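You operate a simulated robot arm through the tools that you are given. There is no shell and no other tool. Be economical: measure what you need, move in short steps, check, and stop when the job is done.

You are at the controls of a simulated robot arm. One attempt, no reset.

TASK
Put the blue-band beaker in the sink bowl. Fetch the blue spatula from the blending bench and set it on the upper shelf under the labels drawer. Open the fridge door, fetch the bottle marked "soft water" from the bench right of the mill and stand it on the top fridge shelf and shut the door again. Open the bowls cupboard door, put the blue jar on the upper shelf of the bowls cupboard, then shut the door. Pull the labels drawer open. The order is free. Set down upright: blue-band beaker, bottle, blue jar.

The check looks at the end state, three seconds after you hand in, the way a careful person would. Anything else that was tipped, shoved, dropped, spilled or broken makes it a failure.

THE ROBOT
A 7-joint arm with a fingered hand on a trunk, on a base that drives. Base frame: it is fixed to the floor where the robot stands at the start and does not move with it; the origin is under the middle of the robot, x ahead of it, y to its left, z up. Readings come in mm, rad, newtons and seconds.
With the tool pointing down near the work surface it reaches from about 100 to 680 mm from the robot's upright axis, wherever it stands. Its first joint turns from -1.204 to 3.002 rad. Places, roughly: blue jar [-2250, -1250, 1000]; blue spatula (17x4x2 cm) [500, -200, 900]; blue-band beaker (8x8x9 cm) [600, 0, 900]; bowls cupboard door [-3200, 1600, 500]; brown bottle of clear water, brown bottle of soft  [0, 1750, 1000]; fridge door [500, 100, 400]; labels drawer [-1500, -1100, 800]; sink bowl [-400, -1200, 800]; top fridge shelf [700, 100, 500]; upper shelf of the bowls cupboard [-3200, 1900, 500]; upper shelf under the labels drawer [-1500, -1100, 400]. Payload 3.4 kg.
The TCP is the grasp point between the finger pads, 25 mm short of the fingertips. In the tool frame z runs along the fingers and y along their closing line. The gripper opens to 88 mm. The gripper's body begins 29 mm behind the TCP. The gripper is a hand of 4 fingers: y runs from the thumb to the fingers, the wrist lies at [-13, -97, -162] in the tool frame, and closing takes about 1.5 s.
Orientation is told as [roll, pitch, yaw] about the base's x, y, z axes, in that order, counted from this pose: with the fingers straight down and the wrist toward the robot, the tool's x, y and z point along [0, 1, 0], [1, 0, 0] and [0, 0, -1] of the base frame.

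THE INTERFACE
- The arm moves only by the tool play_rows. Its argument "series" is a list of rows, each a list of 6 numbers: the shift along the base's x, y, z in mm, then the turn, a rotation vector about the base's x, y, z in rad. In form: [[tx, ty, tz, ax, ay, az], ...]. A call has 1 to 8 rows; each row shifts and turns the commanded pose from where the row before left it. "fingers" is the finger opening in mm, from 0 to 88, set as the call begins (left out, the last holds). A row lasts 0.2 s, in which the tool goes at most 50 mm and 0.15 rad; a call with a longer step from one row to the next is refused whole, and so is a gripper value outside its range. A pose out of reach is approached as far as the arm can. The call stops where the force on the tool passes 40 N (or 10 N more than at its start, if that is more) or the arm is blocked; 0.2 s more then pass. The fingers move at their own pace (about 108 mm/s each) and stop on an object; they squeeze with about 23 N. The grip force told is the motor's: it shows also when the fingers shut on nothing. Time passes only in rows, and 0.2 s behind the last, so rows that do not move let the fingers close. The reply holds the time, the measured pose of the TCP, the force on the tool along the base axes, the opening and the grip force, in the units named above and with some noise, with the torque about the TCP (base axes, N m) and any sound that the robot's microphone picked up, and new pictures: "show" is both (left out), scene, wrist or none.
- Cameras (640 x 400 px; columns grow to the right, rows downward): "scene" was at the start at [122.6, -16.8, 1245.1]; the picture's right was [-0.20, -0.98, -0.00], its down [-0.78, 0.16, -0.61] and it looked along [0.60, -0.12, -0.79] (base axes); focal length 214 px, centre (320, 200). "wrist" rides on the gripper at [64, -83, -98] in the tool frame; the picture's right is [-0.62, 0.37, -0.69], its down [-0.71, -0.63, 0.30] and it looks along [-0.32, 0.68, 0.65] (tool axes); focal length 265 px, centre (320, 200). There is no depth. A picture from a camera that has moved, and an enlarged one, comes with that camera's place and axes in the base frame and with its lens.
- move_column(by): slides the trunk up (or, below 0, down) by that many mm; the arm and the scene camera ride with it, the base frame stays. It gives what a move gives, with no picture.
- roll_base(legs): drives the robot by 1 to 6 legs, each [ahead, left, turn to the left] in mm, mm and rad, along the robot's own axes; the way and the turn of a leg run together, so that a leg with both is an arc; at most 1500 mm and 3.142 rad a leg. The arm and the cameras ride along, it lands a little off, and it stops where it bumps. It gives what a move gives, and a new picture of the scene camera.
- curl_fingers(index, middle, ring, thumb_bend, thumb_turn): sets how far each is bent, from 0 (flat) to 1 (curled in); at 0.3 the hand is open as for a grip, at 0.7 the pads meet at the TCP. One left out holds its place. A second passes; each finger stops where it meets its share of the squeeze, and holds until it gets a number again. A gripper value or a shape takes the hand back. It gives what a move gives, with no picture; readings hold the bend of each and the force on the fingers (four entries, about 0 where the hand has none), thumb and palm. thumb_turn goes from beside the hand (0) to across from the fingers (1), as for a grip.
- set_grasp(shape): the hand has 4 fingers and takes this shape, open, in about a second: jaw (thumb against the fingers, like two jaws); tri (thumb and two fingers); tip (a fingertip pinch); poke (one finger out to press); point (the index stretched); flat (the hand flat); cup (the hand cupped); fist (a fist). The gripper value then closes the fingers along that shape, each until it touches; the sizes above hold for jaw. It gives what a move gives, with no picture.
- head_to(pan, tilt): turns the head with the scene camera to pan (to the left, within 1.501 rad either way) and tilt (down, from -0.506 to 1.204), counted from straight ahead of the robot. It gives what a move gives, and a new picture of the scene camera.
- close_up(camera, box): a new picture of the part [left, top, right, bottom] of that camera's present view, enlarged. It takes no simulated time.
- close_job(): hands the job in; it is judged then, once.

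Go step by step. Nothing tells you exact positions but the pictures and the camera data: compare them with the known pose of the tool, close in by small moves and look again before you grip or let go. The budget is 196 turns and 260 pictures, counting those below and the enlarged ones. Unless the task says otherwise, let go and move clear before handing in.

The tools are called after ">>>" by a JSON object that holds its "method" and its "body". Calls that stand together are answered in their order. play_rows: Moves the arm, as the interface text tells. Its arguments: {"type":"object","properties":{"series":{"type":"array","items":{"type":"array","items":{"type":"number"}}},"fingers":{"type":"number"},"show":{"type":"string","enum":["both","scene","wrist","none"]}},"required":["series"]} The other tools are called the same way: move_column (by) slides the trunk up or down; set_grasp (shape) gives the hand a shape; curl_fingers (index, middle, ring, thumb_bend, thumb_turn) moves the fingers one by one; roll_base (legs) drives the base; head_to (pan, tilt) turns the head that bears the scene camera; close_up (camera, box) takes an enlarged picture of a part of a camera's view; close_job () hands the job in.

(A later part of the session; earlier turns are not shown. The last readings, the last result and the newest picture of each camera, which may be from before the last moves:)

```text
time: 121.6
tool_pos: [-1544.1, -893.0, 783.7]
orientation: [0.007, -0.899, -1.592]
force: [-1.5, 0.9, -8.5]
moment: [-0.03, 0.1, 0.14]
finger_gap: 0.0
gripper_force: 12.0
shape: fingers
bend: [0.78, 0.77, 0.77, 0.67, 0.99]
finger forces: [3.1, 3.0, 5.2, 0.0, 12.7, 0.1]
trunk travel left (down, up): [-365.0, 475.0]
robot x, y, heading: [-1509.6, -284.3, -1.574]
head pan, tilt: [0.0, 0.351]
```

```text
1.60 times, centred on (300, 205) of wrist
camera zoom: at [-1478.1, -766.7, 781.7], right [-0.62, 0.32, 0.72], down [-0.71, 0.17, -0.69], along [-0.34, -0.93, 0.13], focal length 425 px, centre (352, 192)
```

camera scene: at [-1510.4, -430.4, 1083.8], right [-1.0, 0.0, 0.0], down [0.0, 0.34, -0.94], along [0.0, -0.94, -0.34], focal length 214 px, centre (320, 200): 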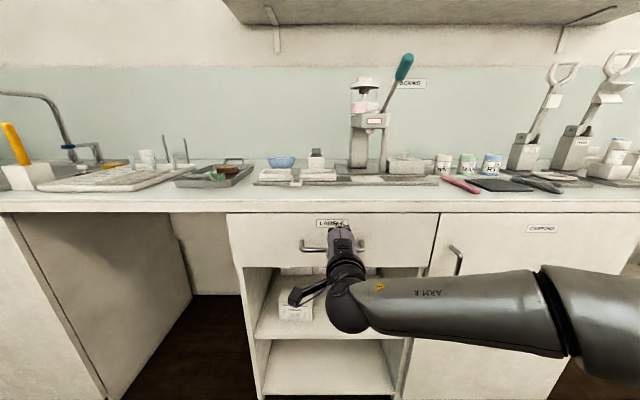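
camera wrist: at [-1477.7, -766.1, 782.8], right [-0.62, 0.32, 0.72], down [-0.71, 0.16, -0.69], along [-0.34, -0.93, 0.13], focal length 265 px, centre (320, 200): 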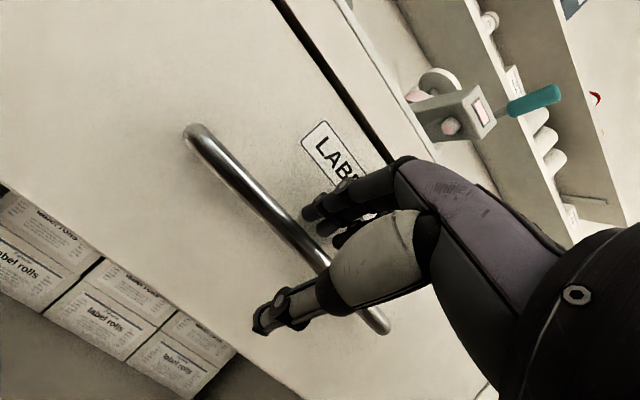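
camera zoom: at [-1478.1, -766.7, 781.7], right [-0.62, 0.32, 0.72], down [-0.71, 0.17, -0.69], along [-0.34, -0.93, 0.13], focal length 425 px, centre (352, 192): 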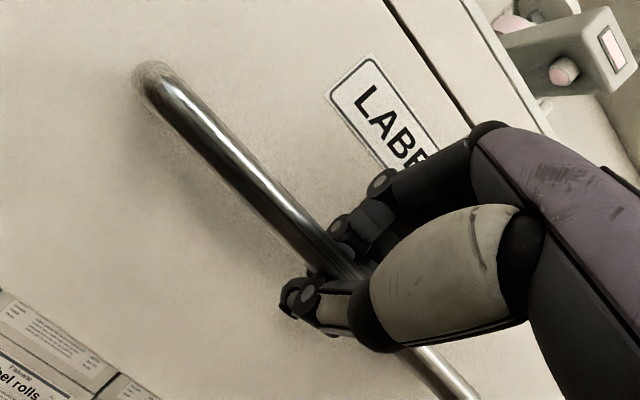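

The bar is hooked inside the closed fingers. I pull by driving the base back.

>>> {"method": "roll_base", "body": {"legs": [[-120, 0, 0]]}}

```text
time: 122.9
tool_pos: [-1542.9, -775.2, 784.6]
orientation: [0.006, -0.898, -1.593]
force: [-3.0, 0.7, -11.7]
moment: [-0.03, 0.07, 0.16]
finger_gap: 0.0
gripper_force: 11.7
shape: fingers
bend: [0.78, 0.77, 0.77, 0.67, 0.99]
finger forces: [2.6, 2.6, 4.6, 0.0, 13.1, 0.0]
trunk travel left (down, up): [-365.0, 475.0]
robot x, y, heading: [-1512.4, -167.7, -1.566]
head pan, tilt: [0.0, 0.351]
camera scene: at [-1510.8, -313.2, 1083.6], right [-1.0, 0.0, 0.0], down [0.0, 0.35, -0.94], along [0.0, -0.94, -0.35], focal length 214 px, centre (320, 200)
```

scene: 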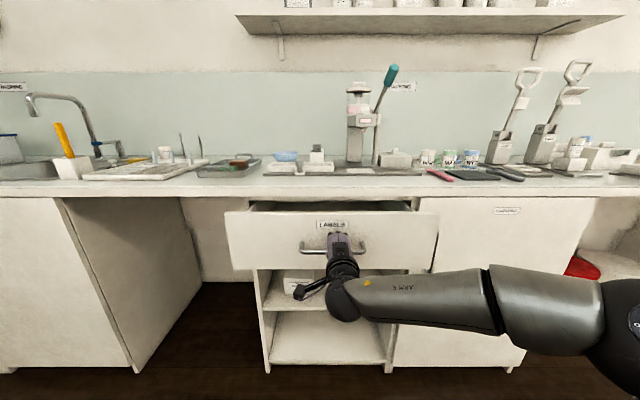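

The drawer slides out about 115 mm. I pull further.

>>> {"method": "roll_base", "body": {"legs": [[-150, 0, 0]]}}

```text
time: 124.2
tool_pos: [-1543.4, -623.7, 784.0]
orientation: [0.008, -0.897, -1.592]
force: [-0.9, 0.3, -10.4]
moment: [-0.04, 0.03, 0.2]
finger_gap: 0.0
gripper_force: 10.8
shape: fingers
bend: [0.78, 0.77, 0.77, 0.67, 0.99]
finger forces: [2.5, 2.5, 4.5, 0.1, 12.7, 0.0]
trunk travel left (down, up): [-365.0, 475.0]
robot x, y, heading: [-1513.8, -14.4, -1.572]
head pan, tilt: [0.0, 0.351]
camera scene: at [-1510.5, -161.1, 1083.6], right [-1.0, 0.0, 0.0], down [0.0, 0.34, -0.94], along [0.0, -0.94, -0.34], focal length 214 px, centre (320, 200)
```

scene: 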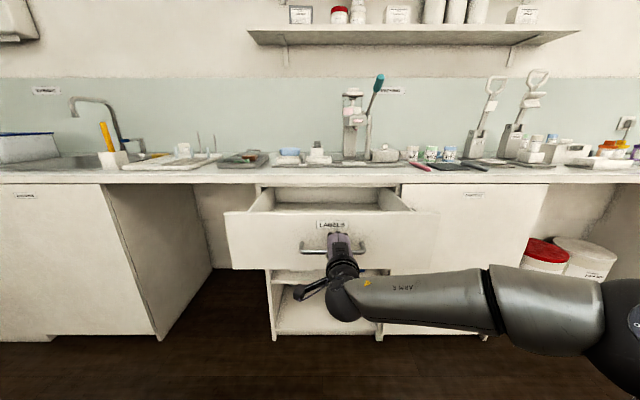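

Open about 270 mm. I pull a little more to make it clearly open.

>>> {"method": "roll_base", "body": {"legs": [[-50, 0, 0]]}}

```text
time: 125.2
tool_pos: [-1543.6, -574.4, 783.8]
orientation: [0.005, -0.898, -1.591]
force: [-1.2, 0.3, -8.7]
moment: [0.0, 0.03, 0.14]
finger_gap: 0.0
gripper_force: 10.4
shape: fingers
bend: [0.78, 0.77, 0.77, 0.68, 0.99]
finger forces: [2.4, 2.4, 4.3, 0.0, 12.1, 0.0]
trunk travel left (down, up): [-365.0, 475.0]
robot x, y, heading: [-1510.6, 33.1, -1.571]
head pan, tilt: [0.0, 0.351]
camera scene: at [-1510.5, -111.6, 1083.6], right [-1.0, 0.0, 0.0], down [0.0, 0.34, -0.94], along [0.0, -0.94, -0.34], focal length 214 px, centre (320, 200)
```

scene: 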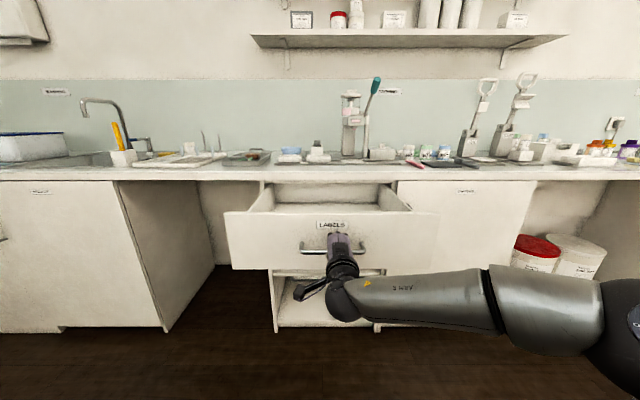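

The drawer is well open (~318 mm). I release the bar and back off.

>>> {"method": "curl_fingers", "body": {"index": 0.45, "middle": 0.45, "ring": 0.45, "thumb_bend": 0.35}}

>>> {"method": "play_rows", "body": {"series": [[0, 16, 12, 0, 0, 0], [0, 24, 18, 0, 0, 0], [0, 30, 20, 0, 0, 0], [0, 35, 20, 0, 0, 0], [0, 0, 0, 0, 0, 0]], "show": "scene"}}

```text
time: 126.2
tool_pos: [-1543.6, -572.7, 784.4]
orientation: [0.005, -0.896, -1.592]
force: [-0.7, -1.1, -0.2]
moment: [-0.02, -0.01, -0.01]
finger_gap: 62.6
gripper_force: 0.1
shape: fingers
bend: [0.45, 0.45, 0.45, 0.35, 1.0]
finger forces: [0.0, 0.0, 0.0, 0.0, 0.0, 0.1]
trunk travel left (down, up): [-365.0, 475.0]
robot x, y, heading: [-1511.5, 32.0, -1.573]
head pan, tilt: [0.0, 0.351]
```

```text
time: 127.4
tool_pos: [-1542.8, -467.2, 856.0]
orientation: [0.005, -0.896, -1.592]
force: [0.1, 0.9, -0.5]
moment: [-0.02, -0.01, 0.01]
finger_gap: 62.8
gripper_force: 0.0
shape: fingers
bend: [0.45, 0.45, 0.45, 0.35, 1.0]
finger forces: [0.0, 0.0, 0.0, 0.0, 0.1, 0.0]
trunk travel left (down, up): [-365.0, 475.0]
robot x, y, heading: [-1510.9, 37.3, -1.574]
head pan, tilt: [0.0, 0.351]
camera scene: at [-1510.3, -110.3, 1083.8], right [-1.0, 0.0, 0.0], down [0.0, 0.34, -0.94], along [0.0, -0.94, -0.34], focal length 214 px, centre (320, 200)
```

scene: 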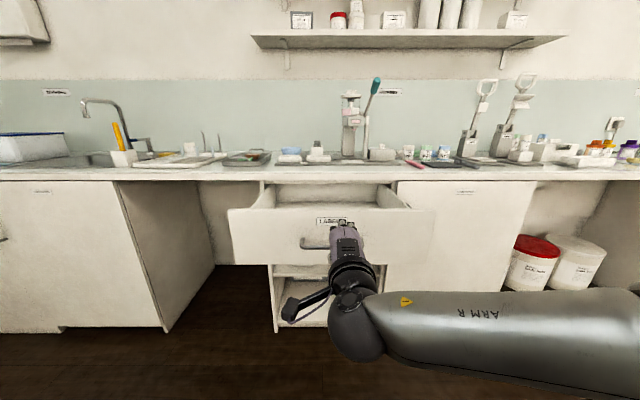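

Drawer done. I return the hand to vertical, raise the trunk and slide right to find the blue jar.

>>> {"method": "play_rows", "body": {"series": [[0, 0, 0, 0.13, 0, 0], [0, 0, 0, 0.13, 0, 0], [0, 0, 0, 0.13, 0, 0], [0, 0, 0, 0.13, 0, 0], [0, 0, 0, 0.13, 0, 0], [0, 0, 0, 0.13, 0, 0], [0, 0, 0, 0.12, 0, 0], [0, 0, 0, 0, 0, 0]], "show": "none"}}

>>> {"method": "move_column", "body": {"by": 220}}

>>> {"method": "roll_base", "body": {"legs": [[0, -740, 0]]}}

```text
time: 129.2
tool_pos: [-1542.7, -468.4, 855.1]
orientation: [-0.011, 0.002, -1.584]
force: [-0.9, -0.7, -0.2]
moment: [-0.01, 0.0, -0.02]
finger_gap: 62.9
gripper_force: 0.1
shape: fingers
bend: [0.45, 0.45, 0.45, 0.35, 1.0]
finger forces: [0.1, 0.0, 0.0, 0.0, 0.1, 0.0]
trunk travel left (down, up): [-365.0, 475.0]
robot x, y, heading: [-1506.0, 34.8, -1.574]
head pan, tilt: [0.0, 0.351]
```

```text
time: 131.5
tool_pos: [-1542.5, -468.1, 1074.2]
orientation: [-0.01, 0.001, -1.582]
force: [1.0, -0.3, 0.3]
moment: [0.02, 0.04, -0.03]
finger_gap: 62.8
gripper_force: 0.1
shape: fingers
bend: [0.45, 0.45, 0.45, 0.35, 1.0]
finger forces: [0.0, 0.1, 0.1, 0.0, 0.1, 0.1]
trunk travel left (down, up): [-585.0, 255.0]
robot x, y, heading: [-1508.3, 36.9, -1.571]
head pan, tilt: [0.0, 0.351]
```

```text
time: 135.5
tool_pos: [-2288.0, -466.3, 1074.6]
orientation: [-0.011, 0.002, -1.582]
force: [0.5, 1.2, -0.3]
moment: [0.02, -0.01, -0.01]
finger_gap: 62.9
gripper_force: 0.0
shape: fingers
bend: [0.45, 0.45, 0.45, 0.35, 1.0]
finger forces: [0.0, 0.0, 0.1, 0.0, 0.0, 0.0]
trunk travel left (down, up): [-585.0, 255.0]
robot x, y, heading: [-2257.0, 34.3, -1.568]
head pan, tilt: [0.0, 0.351]
camera scene: at [-2255.3, -109.6, 1303.8], right [-1.0, 0.0, 0.0], down [0.0, 0.34, -0.94], along [0.0, -0.94, -0.34], focal length 214 px, centre (320, 200)
```

scene: 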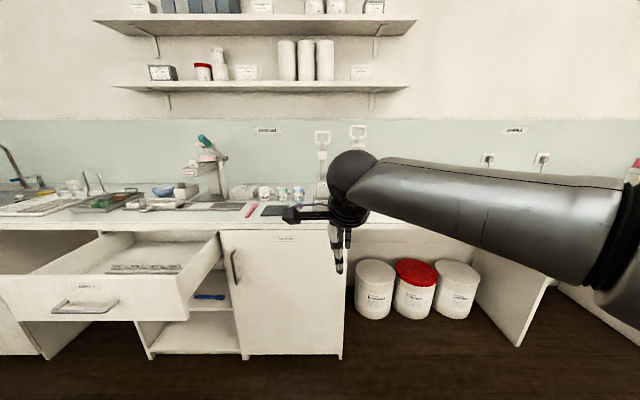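

I drive closer and tilt down to look for the blue jar behind the arm.

>>> {"method": "roll_base", "body": {"legs": [[330, -30, 0]]}}

>>> {"method": "head_to", "body": {"pan": 0.0, "tilt": 0.6}}

```text
time: 137.7
tool_pos: [-2316.7, -796.3, 1075.1]
orientation: [-0.011, 0.002, -1.579]
force: [0.0, -0.6, 0.2]
moment: [0.01, 0.0, 0.01]
finger_gap: 62.8
gripper_force: 0.1
shape: fingers
bend: [0.45, 0.45, 0.45, 0.35, 1.0]
finger forces: [0.1, 0.0, 0.0, 0.0, 0.0, 0.1]
trunk travel left (down, up): [-585.0, 255.0]
robot x, y, heading: [-2279.2, -294.4, -1.571]
head pan, tilt: [0.0, 0.351]
camera scene: at [-2284.1, -438.5, 1303.7], right [-1.0, 0.0, 0.0], down [0.0, 0.34, -0.94], along [0.0, -0.94, -0.34], focal length 214 px, centre (320, 200)
```

scene: 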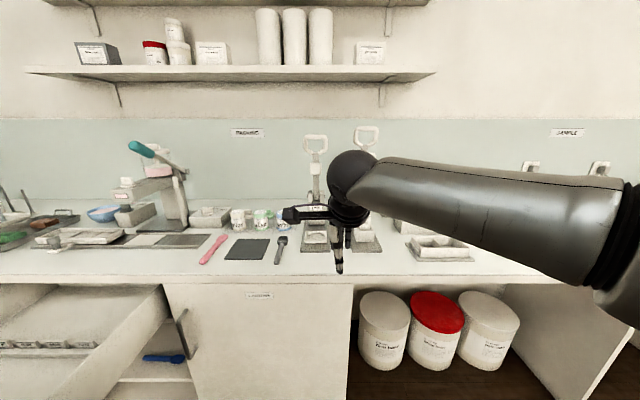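

```text
time: 138.5
tool_pos: [-2314.4, -796.0, 1075.3]
orientation: [-0.011, 0.001, -1.58]
force: [0.1, 0.6, -0.3]
moment: [-0.02, -0.01, 0.04]
finger_gap: 63.0
gripper_force: 0.0
shape: fingers
bend: [0.45, 0.45, 0.45, 0.35, 1.0]
finger forces: [0.0, 0.1, 0.0, 0.0, 0.0, 0.1]
trunk travel left (down, up): [-585.0, 255.0]
robot x, y, heading: [-2285.1, -294.4, -1.574]
head pan, tilt: [0.0, 0.6]
camera scene: at [-2284.0, -433.1, 1281.1], right [-1.0, 0.0, 0.0], down [0.0, 0.56, -0.83], along [0.0, -0.83, -0.56], focal length 214 px, centre (320, 200)
```

scene: 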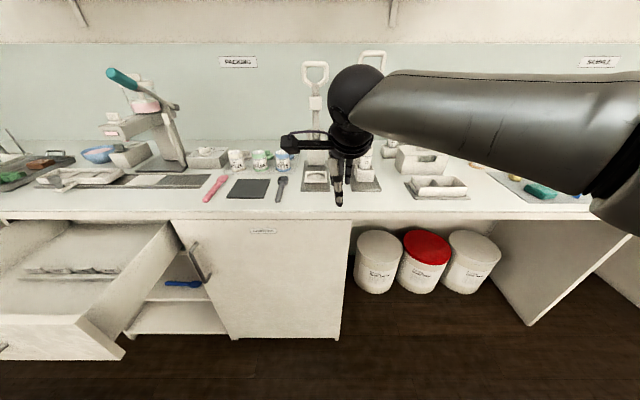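

I zoom in on the small jars left of the hand.

>>> {"method": "close_up", "body": {"camera": "scene", "box": [180, 110, 340, 220]}}

```text
3.64 times, centred on (260, 165) of scene
camera zoom: at [-2284.0, -433.1, 1281.1], right [-1.0, 0.0, 0.0], down [0.0, 0.56, -0.83], along [0.0, -0.83, -0.56], focal length 780 px, centre (538, 327)
```

zoom: 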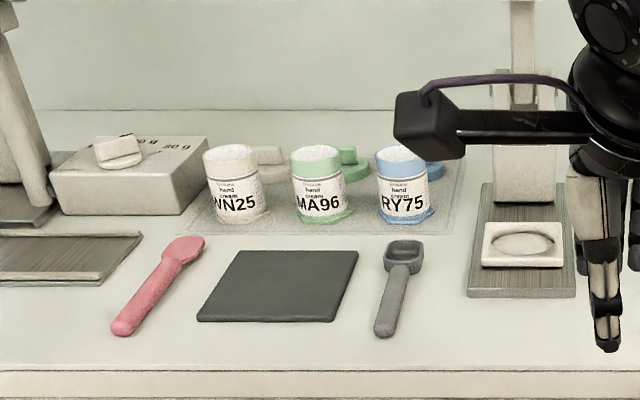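

The blue jar "RY75" is at about [-2138,-1213], roughly 58 mm wide and 65 mm tall, with neighbours 90 mm to its left. I drive closer for a better look with the wrist camera.

>>> {"method": "roll_base", "body": {"legs": [[200, 100, 0]]}}

>>> {"method": "play_rows", "body": {"series": [[20, 0, 10, 0, 0, 0], [20, 0, 10, 0, 0, 0], [20, 0, 10, 0, 0, 0], [0, 0, 0, 0, 0, 0]], "show": "both", "fingers": 88}}

```text
time: 140.2
tool_pos: [-2212.4, -995.0, 1075.5]
orientation: [-0.008, 0.0, -1.577]
force: [0.2, 0.1, -0.5]
moment: [-0.01, -0.01, -0.02]
finger_gap: 63.0
gripper_force: 0.0
shape: fingers
bend: [0.45, 0.45, 0.45, 0.35, 1.0]
finger forces: [0.0, 0.0, 0.1, 0.1, 0.1, 0.0]
trunk travel left (down, up): [-585.0, 255.0]
robot x, y, heading: [-2179.8, -492.7, -1.569]
head pan, tilt: [0.0, 0.6]
camera scene: at [-2182.1, -633.0, 1280.9], right [-1.0, 0.0, 0.0], down [0.0, 0.57, -0.82], along [0.0, -0.82, -0.57], focal length 214 px, centre (320, 200)
```

scene: 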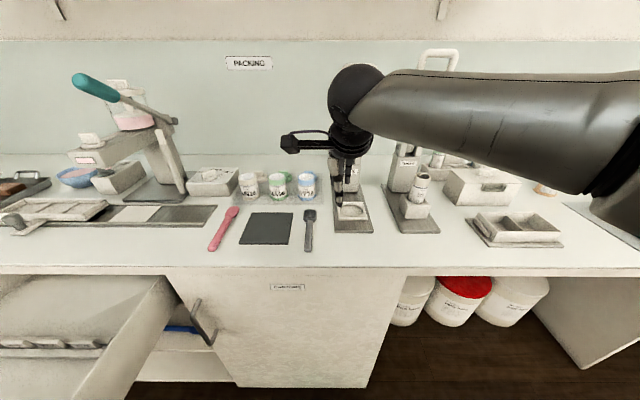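

```text
time: 141.2
tool_pos: [-2152.8, -995.0, 1104.9]
orientation: [-0.011, 0.004, -1.577]
force: [0.0, 0.3, -0.7]
moment: [-0.04, -0.02, -0.01]
finger_gap: 87.5
gripper_force: 0.1
shape: jaw
bend: [0.3, 0.3, 0.3, 0.3, 0.98]
finger forces: [0.0, 0.0, 0.0, 0.0, 0.0, 0.1]
trunk travel left (down, up): [-585.0, 255.0]
robot x, y, heading: [-2182.4, -490.5, -1.562]
head pan, tilt: [0.0, 0.6]
camera scene: at [-2183.2, -632.2, 1281.0], right [-1.0, 0.0, 0.0], down [0.0, 0.56, -0.83], along [0.0, -0.83, -0.56], focal length 214 px, centre (320, 200)
camera wrist: at [-2088.5, -913.1, 1204.8], right [-0.62, -0.37, 0.7], down [-0.71, 0.64, -0.3], along [-0.34, -0.68, -0.65], focal length 265 px, centre (320, 200)
```

scene: 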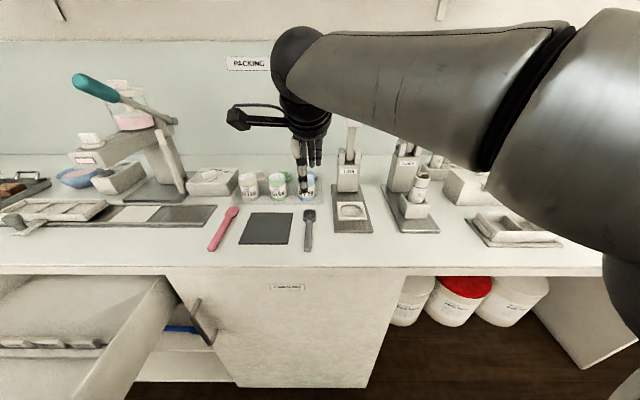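
wrist: 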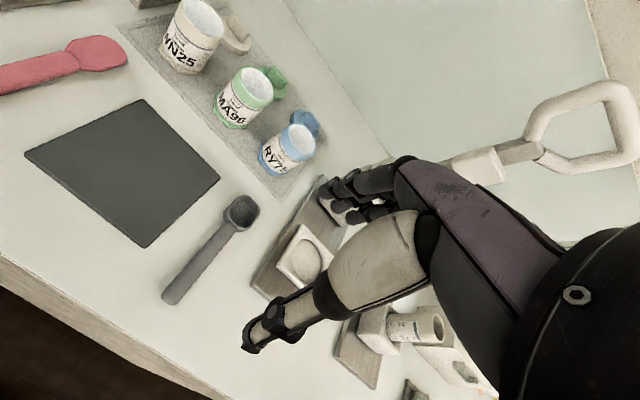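

The blue jar (open, with cream) is at about [-2140,-1208]; its lid lies behind it. I approach 100 mm with the base, then bring the hand above the jar.

>>> {"method": "roll_base", "body": {"legs": [[100, 0, 0]]}}

>>> {"method": "play_rows", "body": {"series": [[4, -38, 0, 0, 0, 0], [4, -38, 0, 0, 0, 0], [4, -37, -20, 0, 0, 0], [0, 0, -30, 0, 0, 0], [0, 0, 0, 0, 0, 0]], "show": "both"}}

```text
time: 142.3
tool_pos: [-2153.3, -1098.4, 1105.6]
orientation: [-0.008, 0.001, -1.58]
force: [0.5, -0.4, 0.0]
moment: [-0.01, 0.01, -0.02]
finger_gap: 87.5
gripper_force: 0.0
shape: jaw
bend: [0.3, 0.3, 0.3, 0.3, 0.98]
finger forces: [0.0, 0.0, 0.0, 0.0, 0.0, 0.0]
trunk travel left (down, up): [-585.0, 255.0]
robot x, y, heading: [-2179.3, -592.8, -1.566]
head pan, tilt: [0.0, 0.6]
camera scene: at [-2182.5, -735.0, 1280.9], right [-1.0, 0.0, 0.0], down [0.0, 0.57, -0.82], along [0.0, -0.82, -0.57], focal length 214 px, centre (320, 200)
```

scene: 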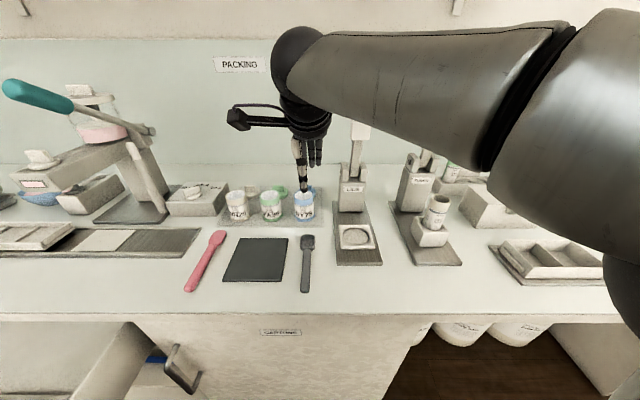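

```text
time: 143.6
tool_pos: [-2141.4, -1212.3, 1055.9]
orientation: [-0.01, 0.001, -1.58]
force: [0.4, -1.0, -0.4]
moment: [0.0, 0.03, 0.01]
finger_gap: 87.6
gripper_force: 0.1
shape: jaw
bend: [0.3, 0.3, 0.3, 0.3, 0.98]
finger forces: [0.0, 0.0, 0.0, 0.0, 0.0, 0.0]
trunk travel left (down, up): [-585.0, 255.0]
robot x, y, heading: [-2182.8, -592.4, -1.568]
head pan, tilt: [0.0, 0.6]
camera scene: at [-2182.3, -734.6, 1280.9], right [-1.0, 0.0, 0.0], down [0.0, 0.57, -0.82], along [0.0, -0.82, -0.57], focal length 214 px, centre (320, 200)
camera wrist: at [-2076.3, -1130.3, 1154.7], right [-0.62, -0.36, 0.7], down [-0.71, 0.64, -0.3], along [-0.34, -0.68, -0.65], focal length 265 px, centre (320, 200)
```

scene: 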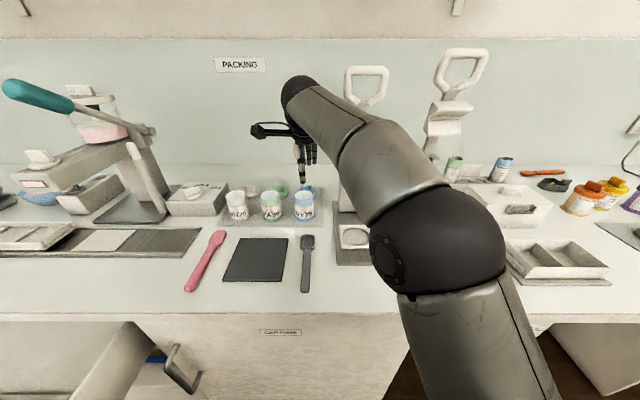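
wrist: 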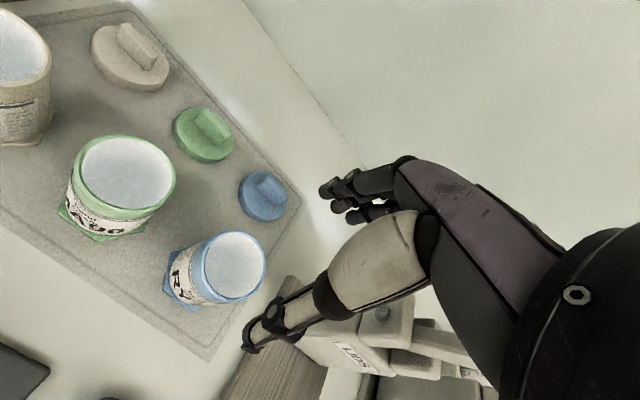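

Well aligned: jar axis at [-2138,-1206], top z≈962. I descend and then close.

>>> {"method": "play_rows", "body": {"series": [[3, 5, -35, 0, 0, 0], [0, 0, -35, 0, 0, 0], [0, 0, -25, 0, 0, 0], [0, 0, -14, 0, 0, 0], [0, 0, 0, 0, 0, 0]], "show": "both"}}

>>> {"method": "close_up", "body": {"camera": "scene", "box": [220, 120, 380, 240]}}

```text
time: 144.8
tool_pos: [-2139.6, -1204.6, 946.9]
orientation: [-0.01, 0.002, -1.58]
force: [-0.4, 1.3, 0.1]
moment: [0.0, 0.01, 0.03]
finger_gap: 87.6
gripper_force: 0.1
shape: jaw
bend: [0.3, 0.3, 0.3, 0.3, 0.98]
finger forces: [0.1, 0.1, 0.1, 0.1, 0.1, 0.0]
trunk travel left (down, up): [-585.0, 255.0]
robot x, y, heading: [-2182.6, -595.5, -1.57]
head pan, tilt: [0.0, 0.6]
camera scene: at [-2182.5, -733.9, 1281.0], right [-1.0, 0.0, 0.0], down [0.0, 0.56, -0.83], along [0.0, -0.83, -0.56], focal length 214 px, centre (320, 200)
camera wrist: at [-2074.4, -1123.7, 1045.4], right [-0.62, -0.36, 0.7], down [-0.71, 0.64, -0.3], along [-0.34, -0.68, -0.65], focal length 265 px, centre (320, 200)
```

scene: 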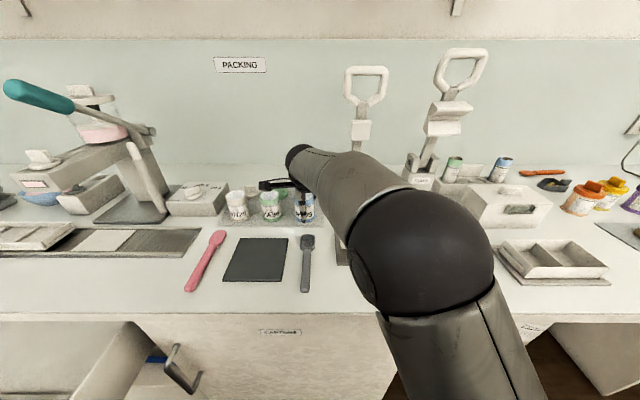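
wrist: 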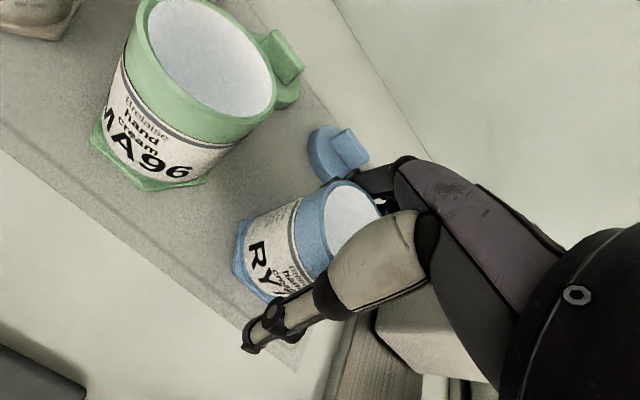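

```text
3.33 times, centred on (300, 180) of scene
camera zoom: at [-2182.5, -733.9, 1281.0], right [-1.0, 0.0, 0.0], down [0.0, 0.56, -0.83], along [0.0, -0.83, -0.56], focal length 715 px, centre (387, 267)
```

zoom: 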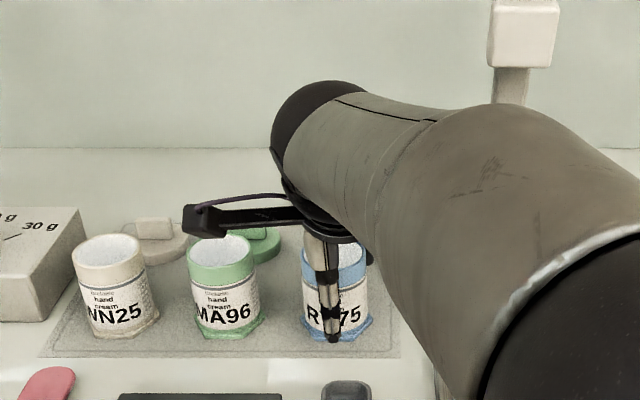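

Jar is centred between thumb and fingers. Closing symmetrically, then lifting a little.

>>> {"method": "curl_fingers", "body": {"index": 0.7, "middle": 0.7, "ring": 0.7, "thumb_bend": 0.7}}

>>> {"method": "play_rows", "body": {"series": [[0, 0, 15, 0, 0, 0], [0, 0, 25, 0, 0, 0], [0, 0, 35, 0, 0, 0], [0, 0, 40, 0, 0, 0], [0, 0, 0, 0, 0, 0]], "show": "both"}}

```text
time: 145.8
tool_pos: [-2138.8, -1206.0, 948.0]
orientation: [-0.011, 0.0, -1.58]
force: [-0.1, -0.7, 3.9]
moment: [-0.12, 0.02, -0.03]
finger_gap: 46.3
gripper_force: 25.8
shape: fingers
bend: [0.44, 0.54, 0.64, 0.57, 0.95]
finger forces: [15.3, 7.1, 3.6, 0.0, 26.4, 0.0]
trunk travel left (down, up): [-585.0, 255.0]
robot x, y, heading: [-2180.9, -589.6, -1.567]
head pan, tilt: [0.0, 0.6]
```

```text
time: 146.9
tool_pos: [-2137.0, -1203.7, 1062.3]
orientation: [-0.011, 0.001, -1.58]
force: [0.6, 1.5, 0.8]
moment: [0.01, -0.01, 0.03]
finger_gap: 46.4
gripper_force: 23.9
shape: fingers
bend: [0.44, 0.54, 0.65, 0.57, 0.95]
finger forces: [13.5, 6.5, 3.2, 0.0, 24.5, 0.0]
trunk travel left (down, up): [-585.0, 255.0]
robot x, y, heading: [-2180.6, -593.9, -1.57]
head pan, tilt: [0.0, 0.6]
camera scene: at [-2182.4, -734.1, 1281.0], right [-1.0, 0.0, 0.0], down [0.0, 0.57, -0.82], along [0.0, -0.82, -0.57], focal length 214 px, centre (320, 200)
camera wrist: at [-2072.0, -1122.1, 1161.6], right [-0.62, -0.36, 0.7], down [-0.71, 0.64, -0.3], along [-0.34, -0.68, -0.65], focal length 265 px, centre (320, 200)
```

scene: 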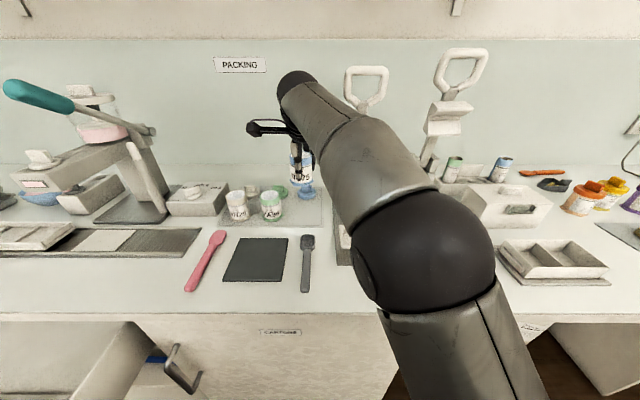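
wrist: 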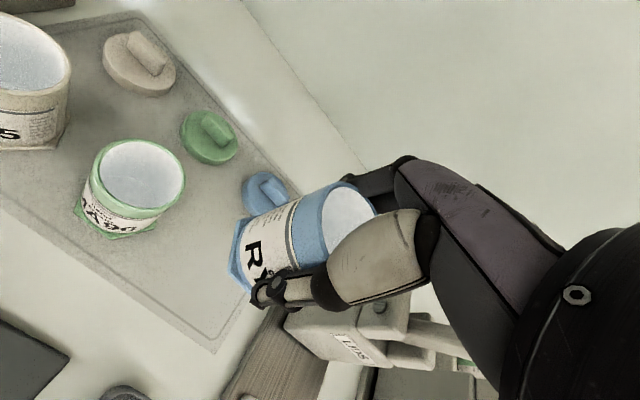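

The jar is held. Before leaving I check that no other "blue jar" fits better (there are coloured ones to the right).

>>> {"method": "close_up", "body": {"camera": "scene", "box": [400, 110, 640, 260]}}

```text
2.67 times, centred on (520, 185) of scene
camera zoom: at [-2182.4, -734.1, 1281.0], right [-1.0, 0.0, 0.0], down [0.0, 0.57, -0.82], along [0.0, -0.82, -0.57], focal length 572 px, centre (-213, 240)
```

zoom: 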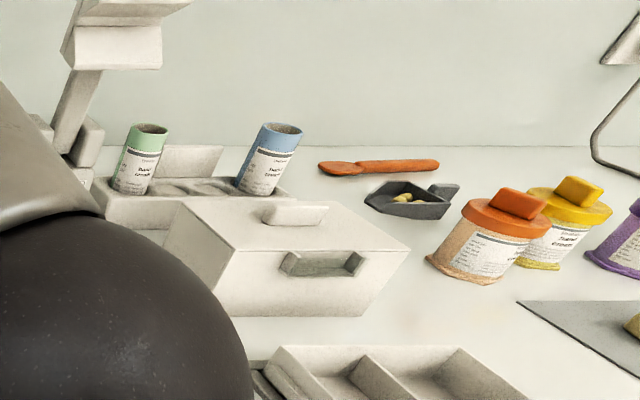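

RY75 is the one matching the given place. I back into the aisle and turn around toward the bowls cupboard side.

>>> {"method": "roll_base", "body": {"legs": [[-600, 0, 0], [0, 0, 1.571], [0, 0, 1.571]]}}

>>> {"method": "head_to", "body": {"pan": 0.7, "tilt": 0.35}}

```text
time: 158.0
tool_pos: [-2238.9, 614.9, 1063.2]
orientation: [-0.012, 0.002, 1.58]
force: [0.9, -0.4, -0.4]
moment: [0.01, -0.02, -0.01]
finger_gap: 45.6
gripper_force: 22.2
shape: fingers
bend: [0.45, 0.54, 0.65, 0.57, 0.95]
finger forces: [11.8, 6.3, 3.4, 0.0, 22.4, 0.0]
trunk travel left (down, up): [-585.0, 255.0]
robot x, y, heading: [-2182.8, 4.9, 1.594]
head pan, tilt: [0.0, 0.6]
camera scene: at [-2186.9, 142.5, 1281.0], right [1.0, 0.02, 0.0], down [0.01, -0.56, -0.83], along [-0.02, 0.82, -0.56], focal length 214 px, centre (320, 200)
```

scene: 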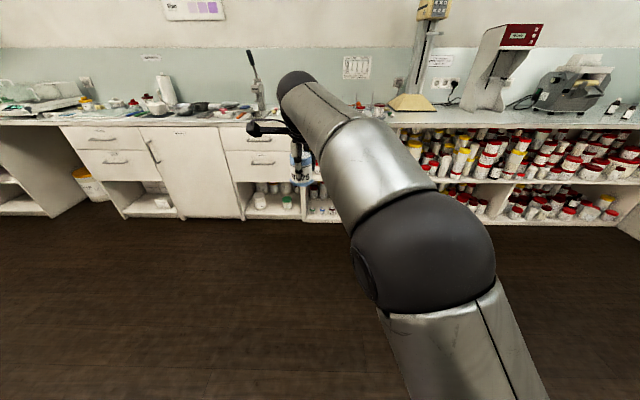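

```text
time: 159.1
tool_pos: [-2239.7, 614.1, 1061.3]
orientation: [-0.01, 0.002, 1.579]
force: [0.7, -0.3, -0.2]
moment: [0.01, -0.01, 0.0]
finger_gap: 45.5
gripper_force: 21.9
shape: fingers
bend: [0.45, 0.54, 0.65, 0.57, 0.95]
finger forces: [11.7, 6.3, 3.5, 0.0, 22.4, 0.0]
trunk travel left (down, up): [-585.0, 255.0]
robot x, y, heading: [-2183.3, 5.7, 1.593]
head pan, tilt: [0.7, 0.351]
camera scene: at [-2246.3, 124.1, 1303.8], right [0.75, 0.66, 0.0], down [0.23, -0.26, -0.94], along [-0.62, 0.71, -0.34], focal length 214 px, centre (320, 200)
```

scene: 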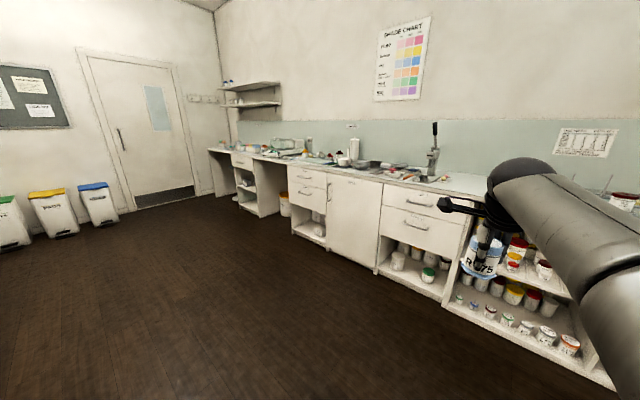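

The bowls cupboard door (handle at its upper left) lies to the left at x≈-3200, front y≈1600. I drive over to it.

>>> {"method": "roll_base", "body": {"legs": [[0, 1000, -0.022], [550, 0, 0]]}}

>>> {"method": "head_to", "body": {"pan": 0.0, "tilt": 0.5}}

```text
time: 167.0
tool_pos: [-3222.2, 1152.7, 1061.8]
orientation: [-0.01, 0.0, 1.567]
force: [-0.2, 0.1, 0.0]
moment: [0.0, -0.04, 0.01]
finger_gap: 45.6
gripper_force: 22.0
shape: fingers
bend: [0.45, 0.54, 0.65, 0.57, 0.95]
finger forces: [11.8, 6.4, 3.5, 0.1, 22.4, 0.0]
trunk travel left (down, up): [-585.0, 255.0]
robot x, y, heading: [-3174.4, 541.4, 1.578]
head pan, tilt: [0.7, 0.351]
camera scene: at [-3235.6, 661.1, 1303.7], right [0.76, 0.65, 0.0], down [0.22, -0.26, -0.94], along [-0.61, 0.71, -0.34], focal length 214 px, centre (320, 200)
```

scene: 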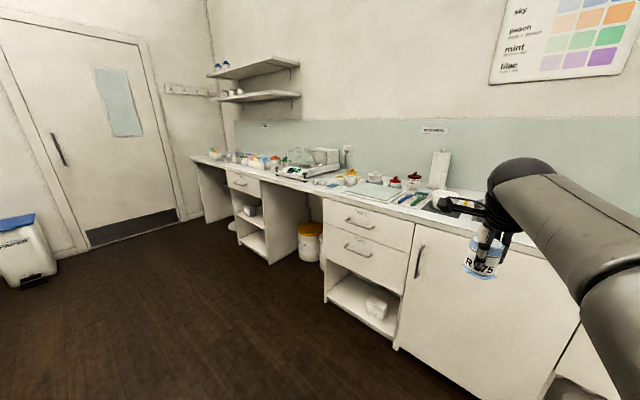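

```text
time: 168.1
tool_pos: [-3223.0, 1151.9, 1063.3]
orientation: [-0.009, 0.002, 1.569]
force: [-0.3, 0.2, 0.2]
moment: [0.01, 0.0, 0.01]
finger_gap: 45.4
gripper_force: 21.9
shape: fingers
bend: [0.45, 0.54, 0.65, 0.57, 0.95]
finger forces: [11.7, 6.4, 3.3, 0.0, 22.4, 0.1]
trunk travel left (down, up): [-585.0, 255.0]
robot x, y, heading: [-3176.6, 539.3, 1.578]
head pan, tilt: [0.0, 0.499]
camera scene: at [-3175.9, 680.9, 1290.1], right [1.0, 0.01, 0.0], down [0.0, -0.48, -0.88], along [-0.01, 0.88, -0.48], focal length 214 px, centre (320, 200)
```

scene: 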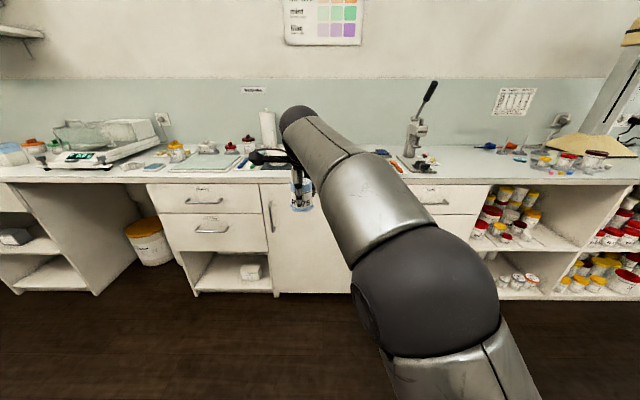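

The door spans x≈-3465…-2955 with the hinge on the right and a vertical bar handle at x≈-3416, z≈710. I need a free spot on the counter to park the jar, so I look closer.

>>> {"method": "roll_base", "body": {"legs": [[250, -60, 0]]}}

>>> {"method": "close_up", "body": {"camera": "scene", "box": [180, 100, 480, 290]}}

```text
time: 169.9
tool_pos: [-3164.8, 1406.5, 1061.9]
orientation: [-0.012, 0.001, 1.566]
force: [-0.3, -1.1, -0.3]
moment: [-0.01, 0.02, 0.0]
finger_gap: 45.5
gripper_force: 21.8
shape: fingers
bend: [0.45, 0.54, 0.65, 0.57, 0.95]
finger forces: [11.9, 6.4, 3.4, 0.1, 22.4, 0.1]
trunk travel left (down, up): [-585.0, 255.0]
robot x, y, heading: [-3114.6, 794.3, 1.578]
head pan, tilt: [0.0, 0.499]
camera scene: at [-3118.5, 936.6, 1290.0], right [1.0, 0.01, 0.0], down [0.0, -0.48, -0.88], along [-0.01, 0.88, -0.48], focal length 214 px, centre (320, 200)
```

scene: 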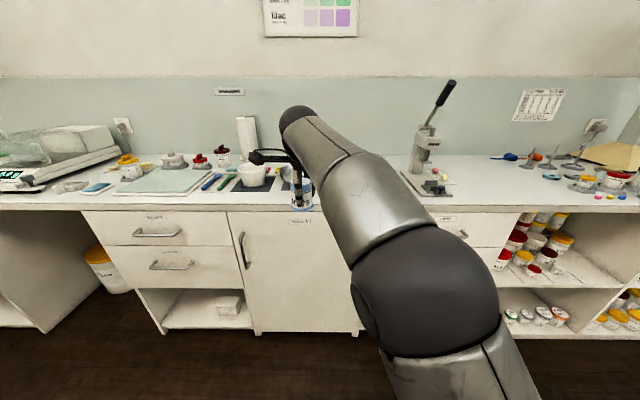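

```text
2.11 times, centred on (330, 195) of scene
camera zoom: at [-3118.5, 936.6, 1290.0], right [1.0, 0.01, 0.0], down [0.0, -0.48, -0.88], along [-0.01, 0.88, -0.48], focal length 452 px, centre (299, 210)
```

zoom: 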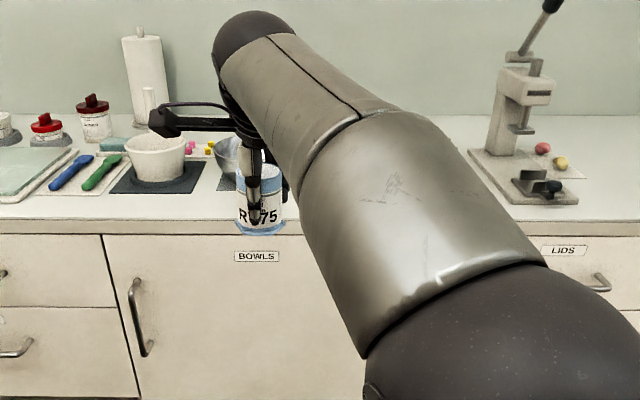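

A bowl sits behind the jar; the counter between it and the press is hidden by the arm. I shift right to see it.

>>> {"method": "roll_base", "body": {"legs": [[0, -320, 0]]}}

>>> {"method": "head_to", "body": {"pan": 0.45, "tilt": 0.6}}

```text
time: 172.1
tool_pos: [-2844.9, 1408.8, 1062.7]
orientation: [-0.01, 0.002, 1.562]
force: [0.5, 0.0, 0.2]
moment: [0.02, 0.0, -0.03]
finger_gap: 45.7
gripper_force: 22.0
shape: fingers
bend: [0.45, 0.54, 0.65, 0.57, 0.95]
finger forces: [11.8, 6.4, 3.4, 0.1, 22.4, 0.0]
trunk travel left (down, up): [-585.0, 255.0]
robot x, y, heading: [-2799.0, 796.6, 1.575]
head pan, tilt: [0.0, 0.499]
camera scene: at [-2799.9, 937.7, 1290.1], right [1.0, 0.0, 0.0], down [0.0, -0.48, -0.88], along [0.0, 0.88, -0.48], focal length 214 px, centre (320, 200)
```

scene: 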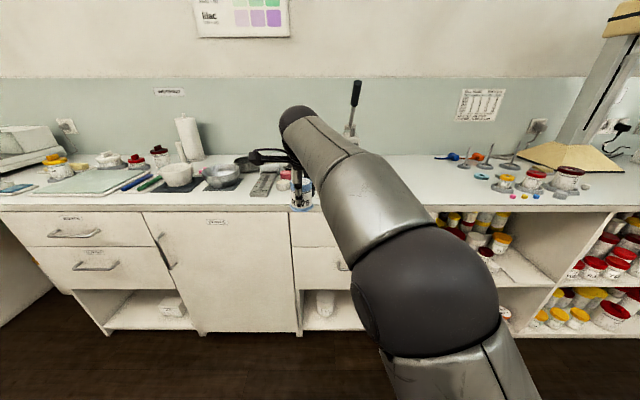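

```text
time: 172.9
tool_pos: [-2843.9, 1408.9, 1061.7]
orientation: [-0.011, 0.002, 1.563]
force: [0.0, 0.3, 0.2]
moment: [-0.02, 0.05, -0.01]
finger_gap: 45.7
gripper_force: 21.9
shape: fingers
bend: [0.45, 0.54, 0.65, 0.57, 0.95]
finger forces: [11.8, 6.4, 3.4, 0.1, 22.4, 0.0]
trunk travel left (down, up): [-585.0, 255.0]
robot x, y, heading: [-2800.6, 801.5, 1.575]
head pan, tilt: [0.45, 0.6]
camera scene: at [-2839.0, 926.2, 1281.0], right [0.9, 0.44, 0.0], down [0.25, -0.51, -0.83], along [-0.36, 0.74, -0.56], focal length 214 px, centre (320, 200)
```

scene: 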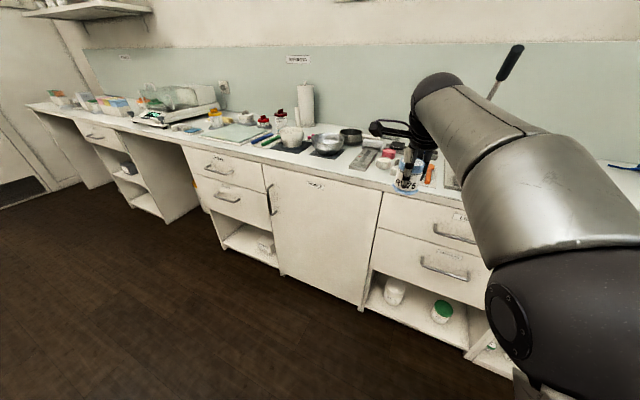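

The counter right of the press seems empty around x≈-2400. I shift further right to check and park the jar there.

>>> {"method": "roll_base", "body": {"legs": [[0, -400, 0]]}}

>>> {"method": "head_to", "body": {"pan": 0.15, "tilt": 0.6}}

```text
time: 175.5
tool_pos: [-2429.1, 1410.1, 1061.8]
orientation: [-0.01, 0.0, 1.559]
force: [0.5, -0.6, -0.5]
moment: [-0.02, 0.03, 0.02]
finger_gap: 45.7
gripper_force: 21.9
shape: fingers
bend: [0.45, 0.54, 0.65, 0.57, 0.95]
finger forces: [11.8, 6.5, 3.4, 0.1, 22.4, 0.0]
trunk travel left (down, up): [-585.0, 255.0]
robot x, y, heading: [-2384.7, 796.9, 1.572]
head pan, tilt: [0.45, 0.6]
camera scene: at [-2423.9, 927.1, 1281.0], right [0.9, 0.44, 0.0], down [0.25, -0.51, -0.83], along [-0.36, 0.74, -0.56], focal length 214 px, centre (320, 200)
```

scene: 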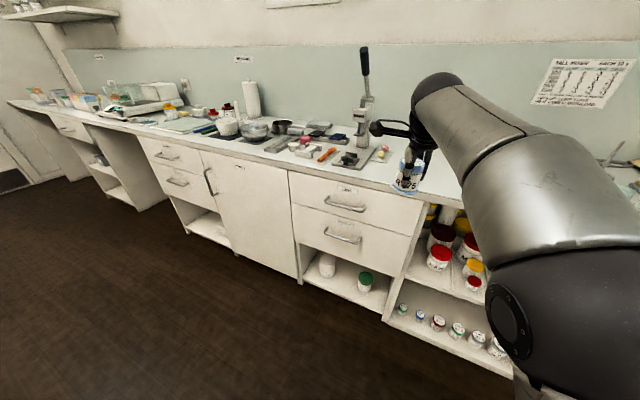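

```text
time: 176.3
tool_pos: [-2428.6, 1409.2, 1062.3]
orientation: [-0.01, 0.002, 1.561]
force: [0.4, 0.3, -0.2]
moment: [0.0, 0.06, -0.02]
finger_gap: 45.5
gripper_force: 22.2
shape: fingers
bend: [0.45, 0.54, 0.65, 0.57, 0.95]
finger forces: [11.8, 6.3, 3.4, 0.1, 22.4, 0.0]
trunk travel left (down, up): [-585.0, 255.0]
robot x, y, heading: [-2383.3, 801.0, 1.577]
head pan, tilt: [0.15, 0.6]
camera scene: at [-2399.3, 934.9, 1281.0], right [0.99, 0.15, 0.0], down [0.09, -0.56, -0.83], along [-0.12, 0.82, -0.56], focal length 214 px, centre (320, 200)
```

scene: 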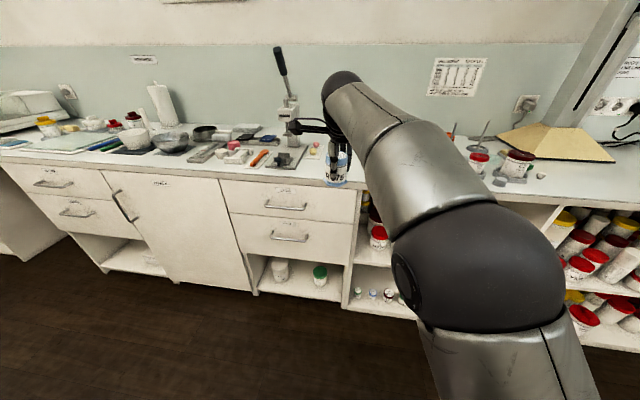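

I check the counter ahead of the hand with the wrist camera.

>>> {"method": "close_up", "body": {"camera": "wrist", "box": [0, 0, 640, 400]}}

```text
1.00 times, centred on (320, 200) of wrist
camera zoom: at [-2495.9, 1326.5, 1161.4], right [0.62, 0.36, 0.7], down [0.71, -0.64, -0.3], along [0.34, 0.68, -0.65], focal length 265 px, centre (320, 200)
```

zoom: 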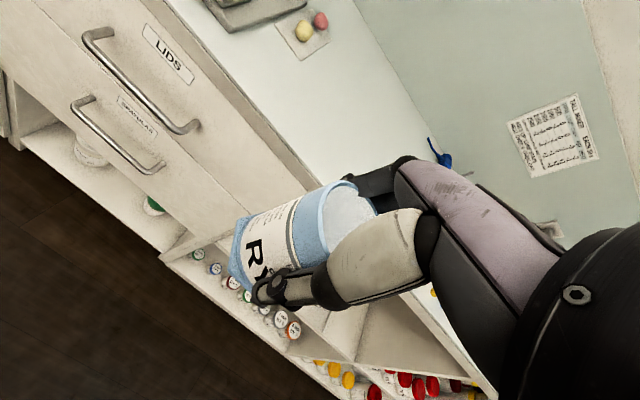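

The counter right of the egg card is free. I drive ahead so the jar is over [-2425,1645], then lower.

>>> {"method": "roll_base", "body": {"legs": [[235, 0, 0]]}}

>>> {"method": "play_rows", "body": {"series": [[0, 0, -40, 0, 0, 0], [0, 0, -35, 0, 0, 0], [0, 0, -20, 0, 0, 0], [0, 0, -10, 0, 0, 0], [0, 0, 0, 0, 0, 0]], "show": "both"}}

```text
time: 178.1
tool_pos: [-2430.1, 1649.0, 1061.6]
orientation: [-0.012, 0.001, 1.561]
force: [0.2, -0.5, -0.6]
moment: [-0.02, 0.01, -0.01]
finger_gap: 45.5
gripper_force: 22.9
shape: fingers
bend: [0.45, 0.54, 0.65, 0.57, 0.95]
finger forces: [11.8, 6.3, 3.4, 0.1, 22.4, 0.1]
trunk travel left (down, up): [-585.0, 255.0]
robot x, y, heading: [-2384.3, 1037.3, 1.576]
head pan, tilt: [0.15, 0.6]
camera scene: at [-2399.5, 1174.8, 1280.9], right [0.99, 0.15, 0.0], down [0.09, -0.56, -0.82], along [-0.12, 0.82, -0.57], focal length 214 px, centre (320, 200)
```

scene: 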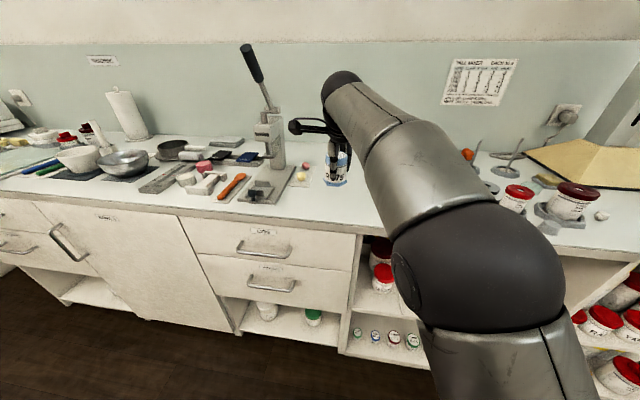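

```text
time: 179.3
tool_pos: [-2420.3, 1651.5, 964.4]
orientation: [0.017, -0.002, 1.544]
force: [-1.0, 0.4, -0.4]
moment: [0.0, -0.04, 0.0]
finger_gap: 45.4
gripper_force: 22.4
shape: fingers
bend: [0.45, 0.54, 0.65, 0.57, 0.95]
finger forces: [11.8, 6.3, 3.4, 0.0, 21.9, 0.0]
trunk travel left (down, up): [-585.0, 255.0]
robot x, y, heading: [-2388.4, 1035.1, 1.576]
head pan, tilt: [0.15, 0.6]
camera scene: at [-2399.5, 1173.9, 1281.0], right [0.99, 0.15, 0.0], down [0.09, -0.56, -0.83], along [-0.12, 0.82, -0.56], focal length 214 px, centre (320, 200)
camera wrist: at [-2485.7, 1568.7, 1065.2], right [0.64, 0.35, 0.68], down [0.69, -0.65, -0.32], along [0.33, 0.68, -0.66], focal length 265 px, centre (320, 200)
```

scene: 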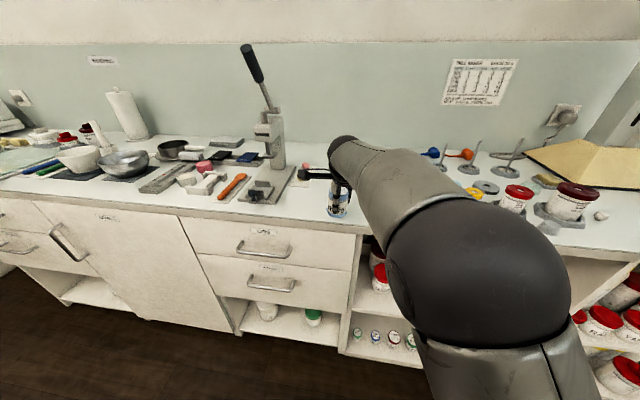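
wrist: 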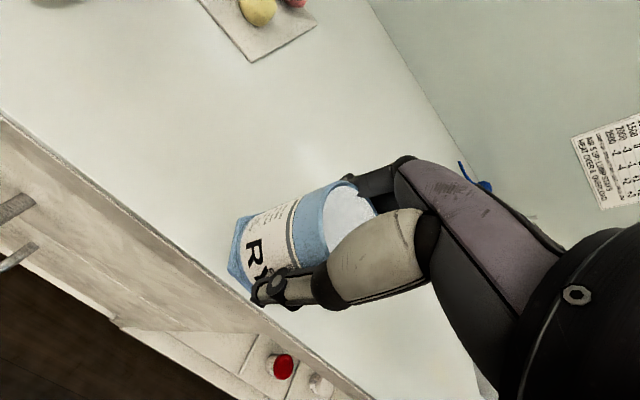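

The arm is near a limit here, so I lower the rest with the trunk in small steps.

>>> {"method": "move_column", "body": {"by": -12}}

>>> {"method": "move_column", "body": {"by": -4}}

>>> {"method": "move_column", "body": {"by": -3}}

```text
time: 179.9
tool_pos: [-2419.6, 1652.4, 951.4]
orientation: [0.018, 0.0, 1.544]
force: [-0.5, -0.4, 0.0]
moment: [-0.01, -0.02, 0.0]
finger_gap: 45.5
gripper_force: 21.6
shape: fingers
bend: [0.45, 0.54, 0.65, 0.57, 0.95]
finger forces: [11.8, 6.4, 3.4, 0.1, 21.9, 0.0]
trunk travel left (down, up): [-573.0, 267.0]
robot x, y, heading: [-2388.6, 1038.4, 1.571]
head pan, tilt: [0.15, 0.6]
```

```text
time: 180.4
tool_pos: [-2420.3, 1651.5, 948.9]
orientation: [0.018, -0.001, 1.541]
force: [-1.2, 0.5, 6.1]
moment: [0.02, -0.14, 0.0]
finger_gap: 45.3
gripper_force: 23.2
shape: fingers
bend: [0.45, 0.54, 0.65, 0.57, 0.95]
finger forces: [12.8, 6.7, 3.9, 0.0, 23.4, 0.1]
trunk travel left (down, up): [-569.0, 271.0]
robot x, y, heading: [-2385.7, 1040.6, 1.572]
head pan, tilt: [0.15, 0.6]
```

```text
time: 180.9
tool_pos: [-2419.4, 1650.7, 946.9]
orientation: [0.017, -0.006, 1.543]
force: [-3.8, 3.5, 17.9]
moment: [0.13, -0.34, 0.05]
finger_gap: 45.1
gripper_force: 26.3
shape: fingers
bend: [0.44, 0.54, 0.65, 0.57, 0.95]
finger forces: [15.3, 8.1, 5.2, 0.1, 25.8, 0.0]
trunk travel left (down, up): [-566.0, 274.0]
robot x, y, heading: [-2384.3, 1035.1, 1.57]
head pan, tilt: [0.15, 0.6]
```

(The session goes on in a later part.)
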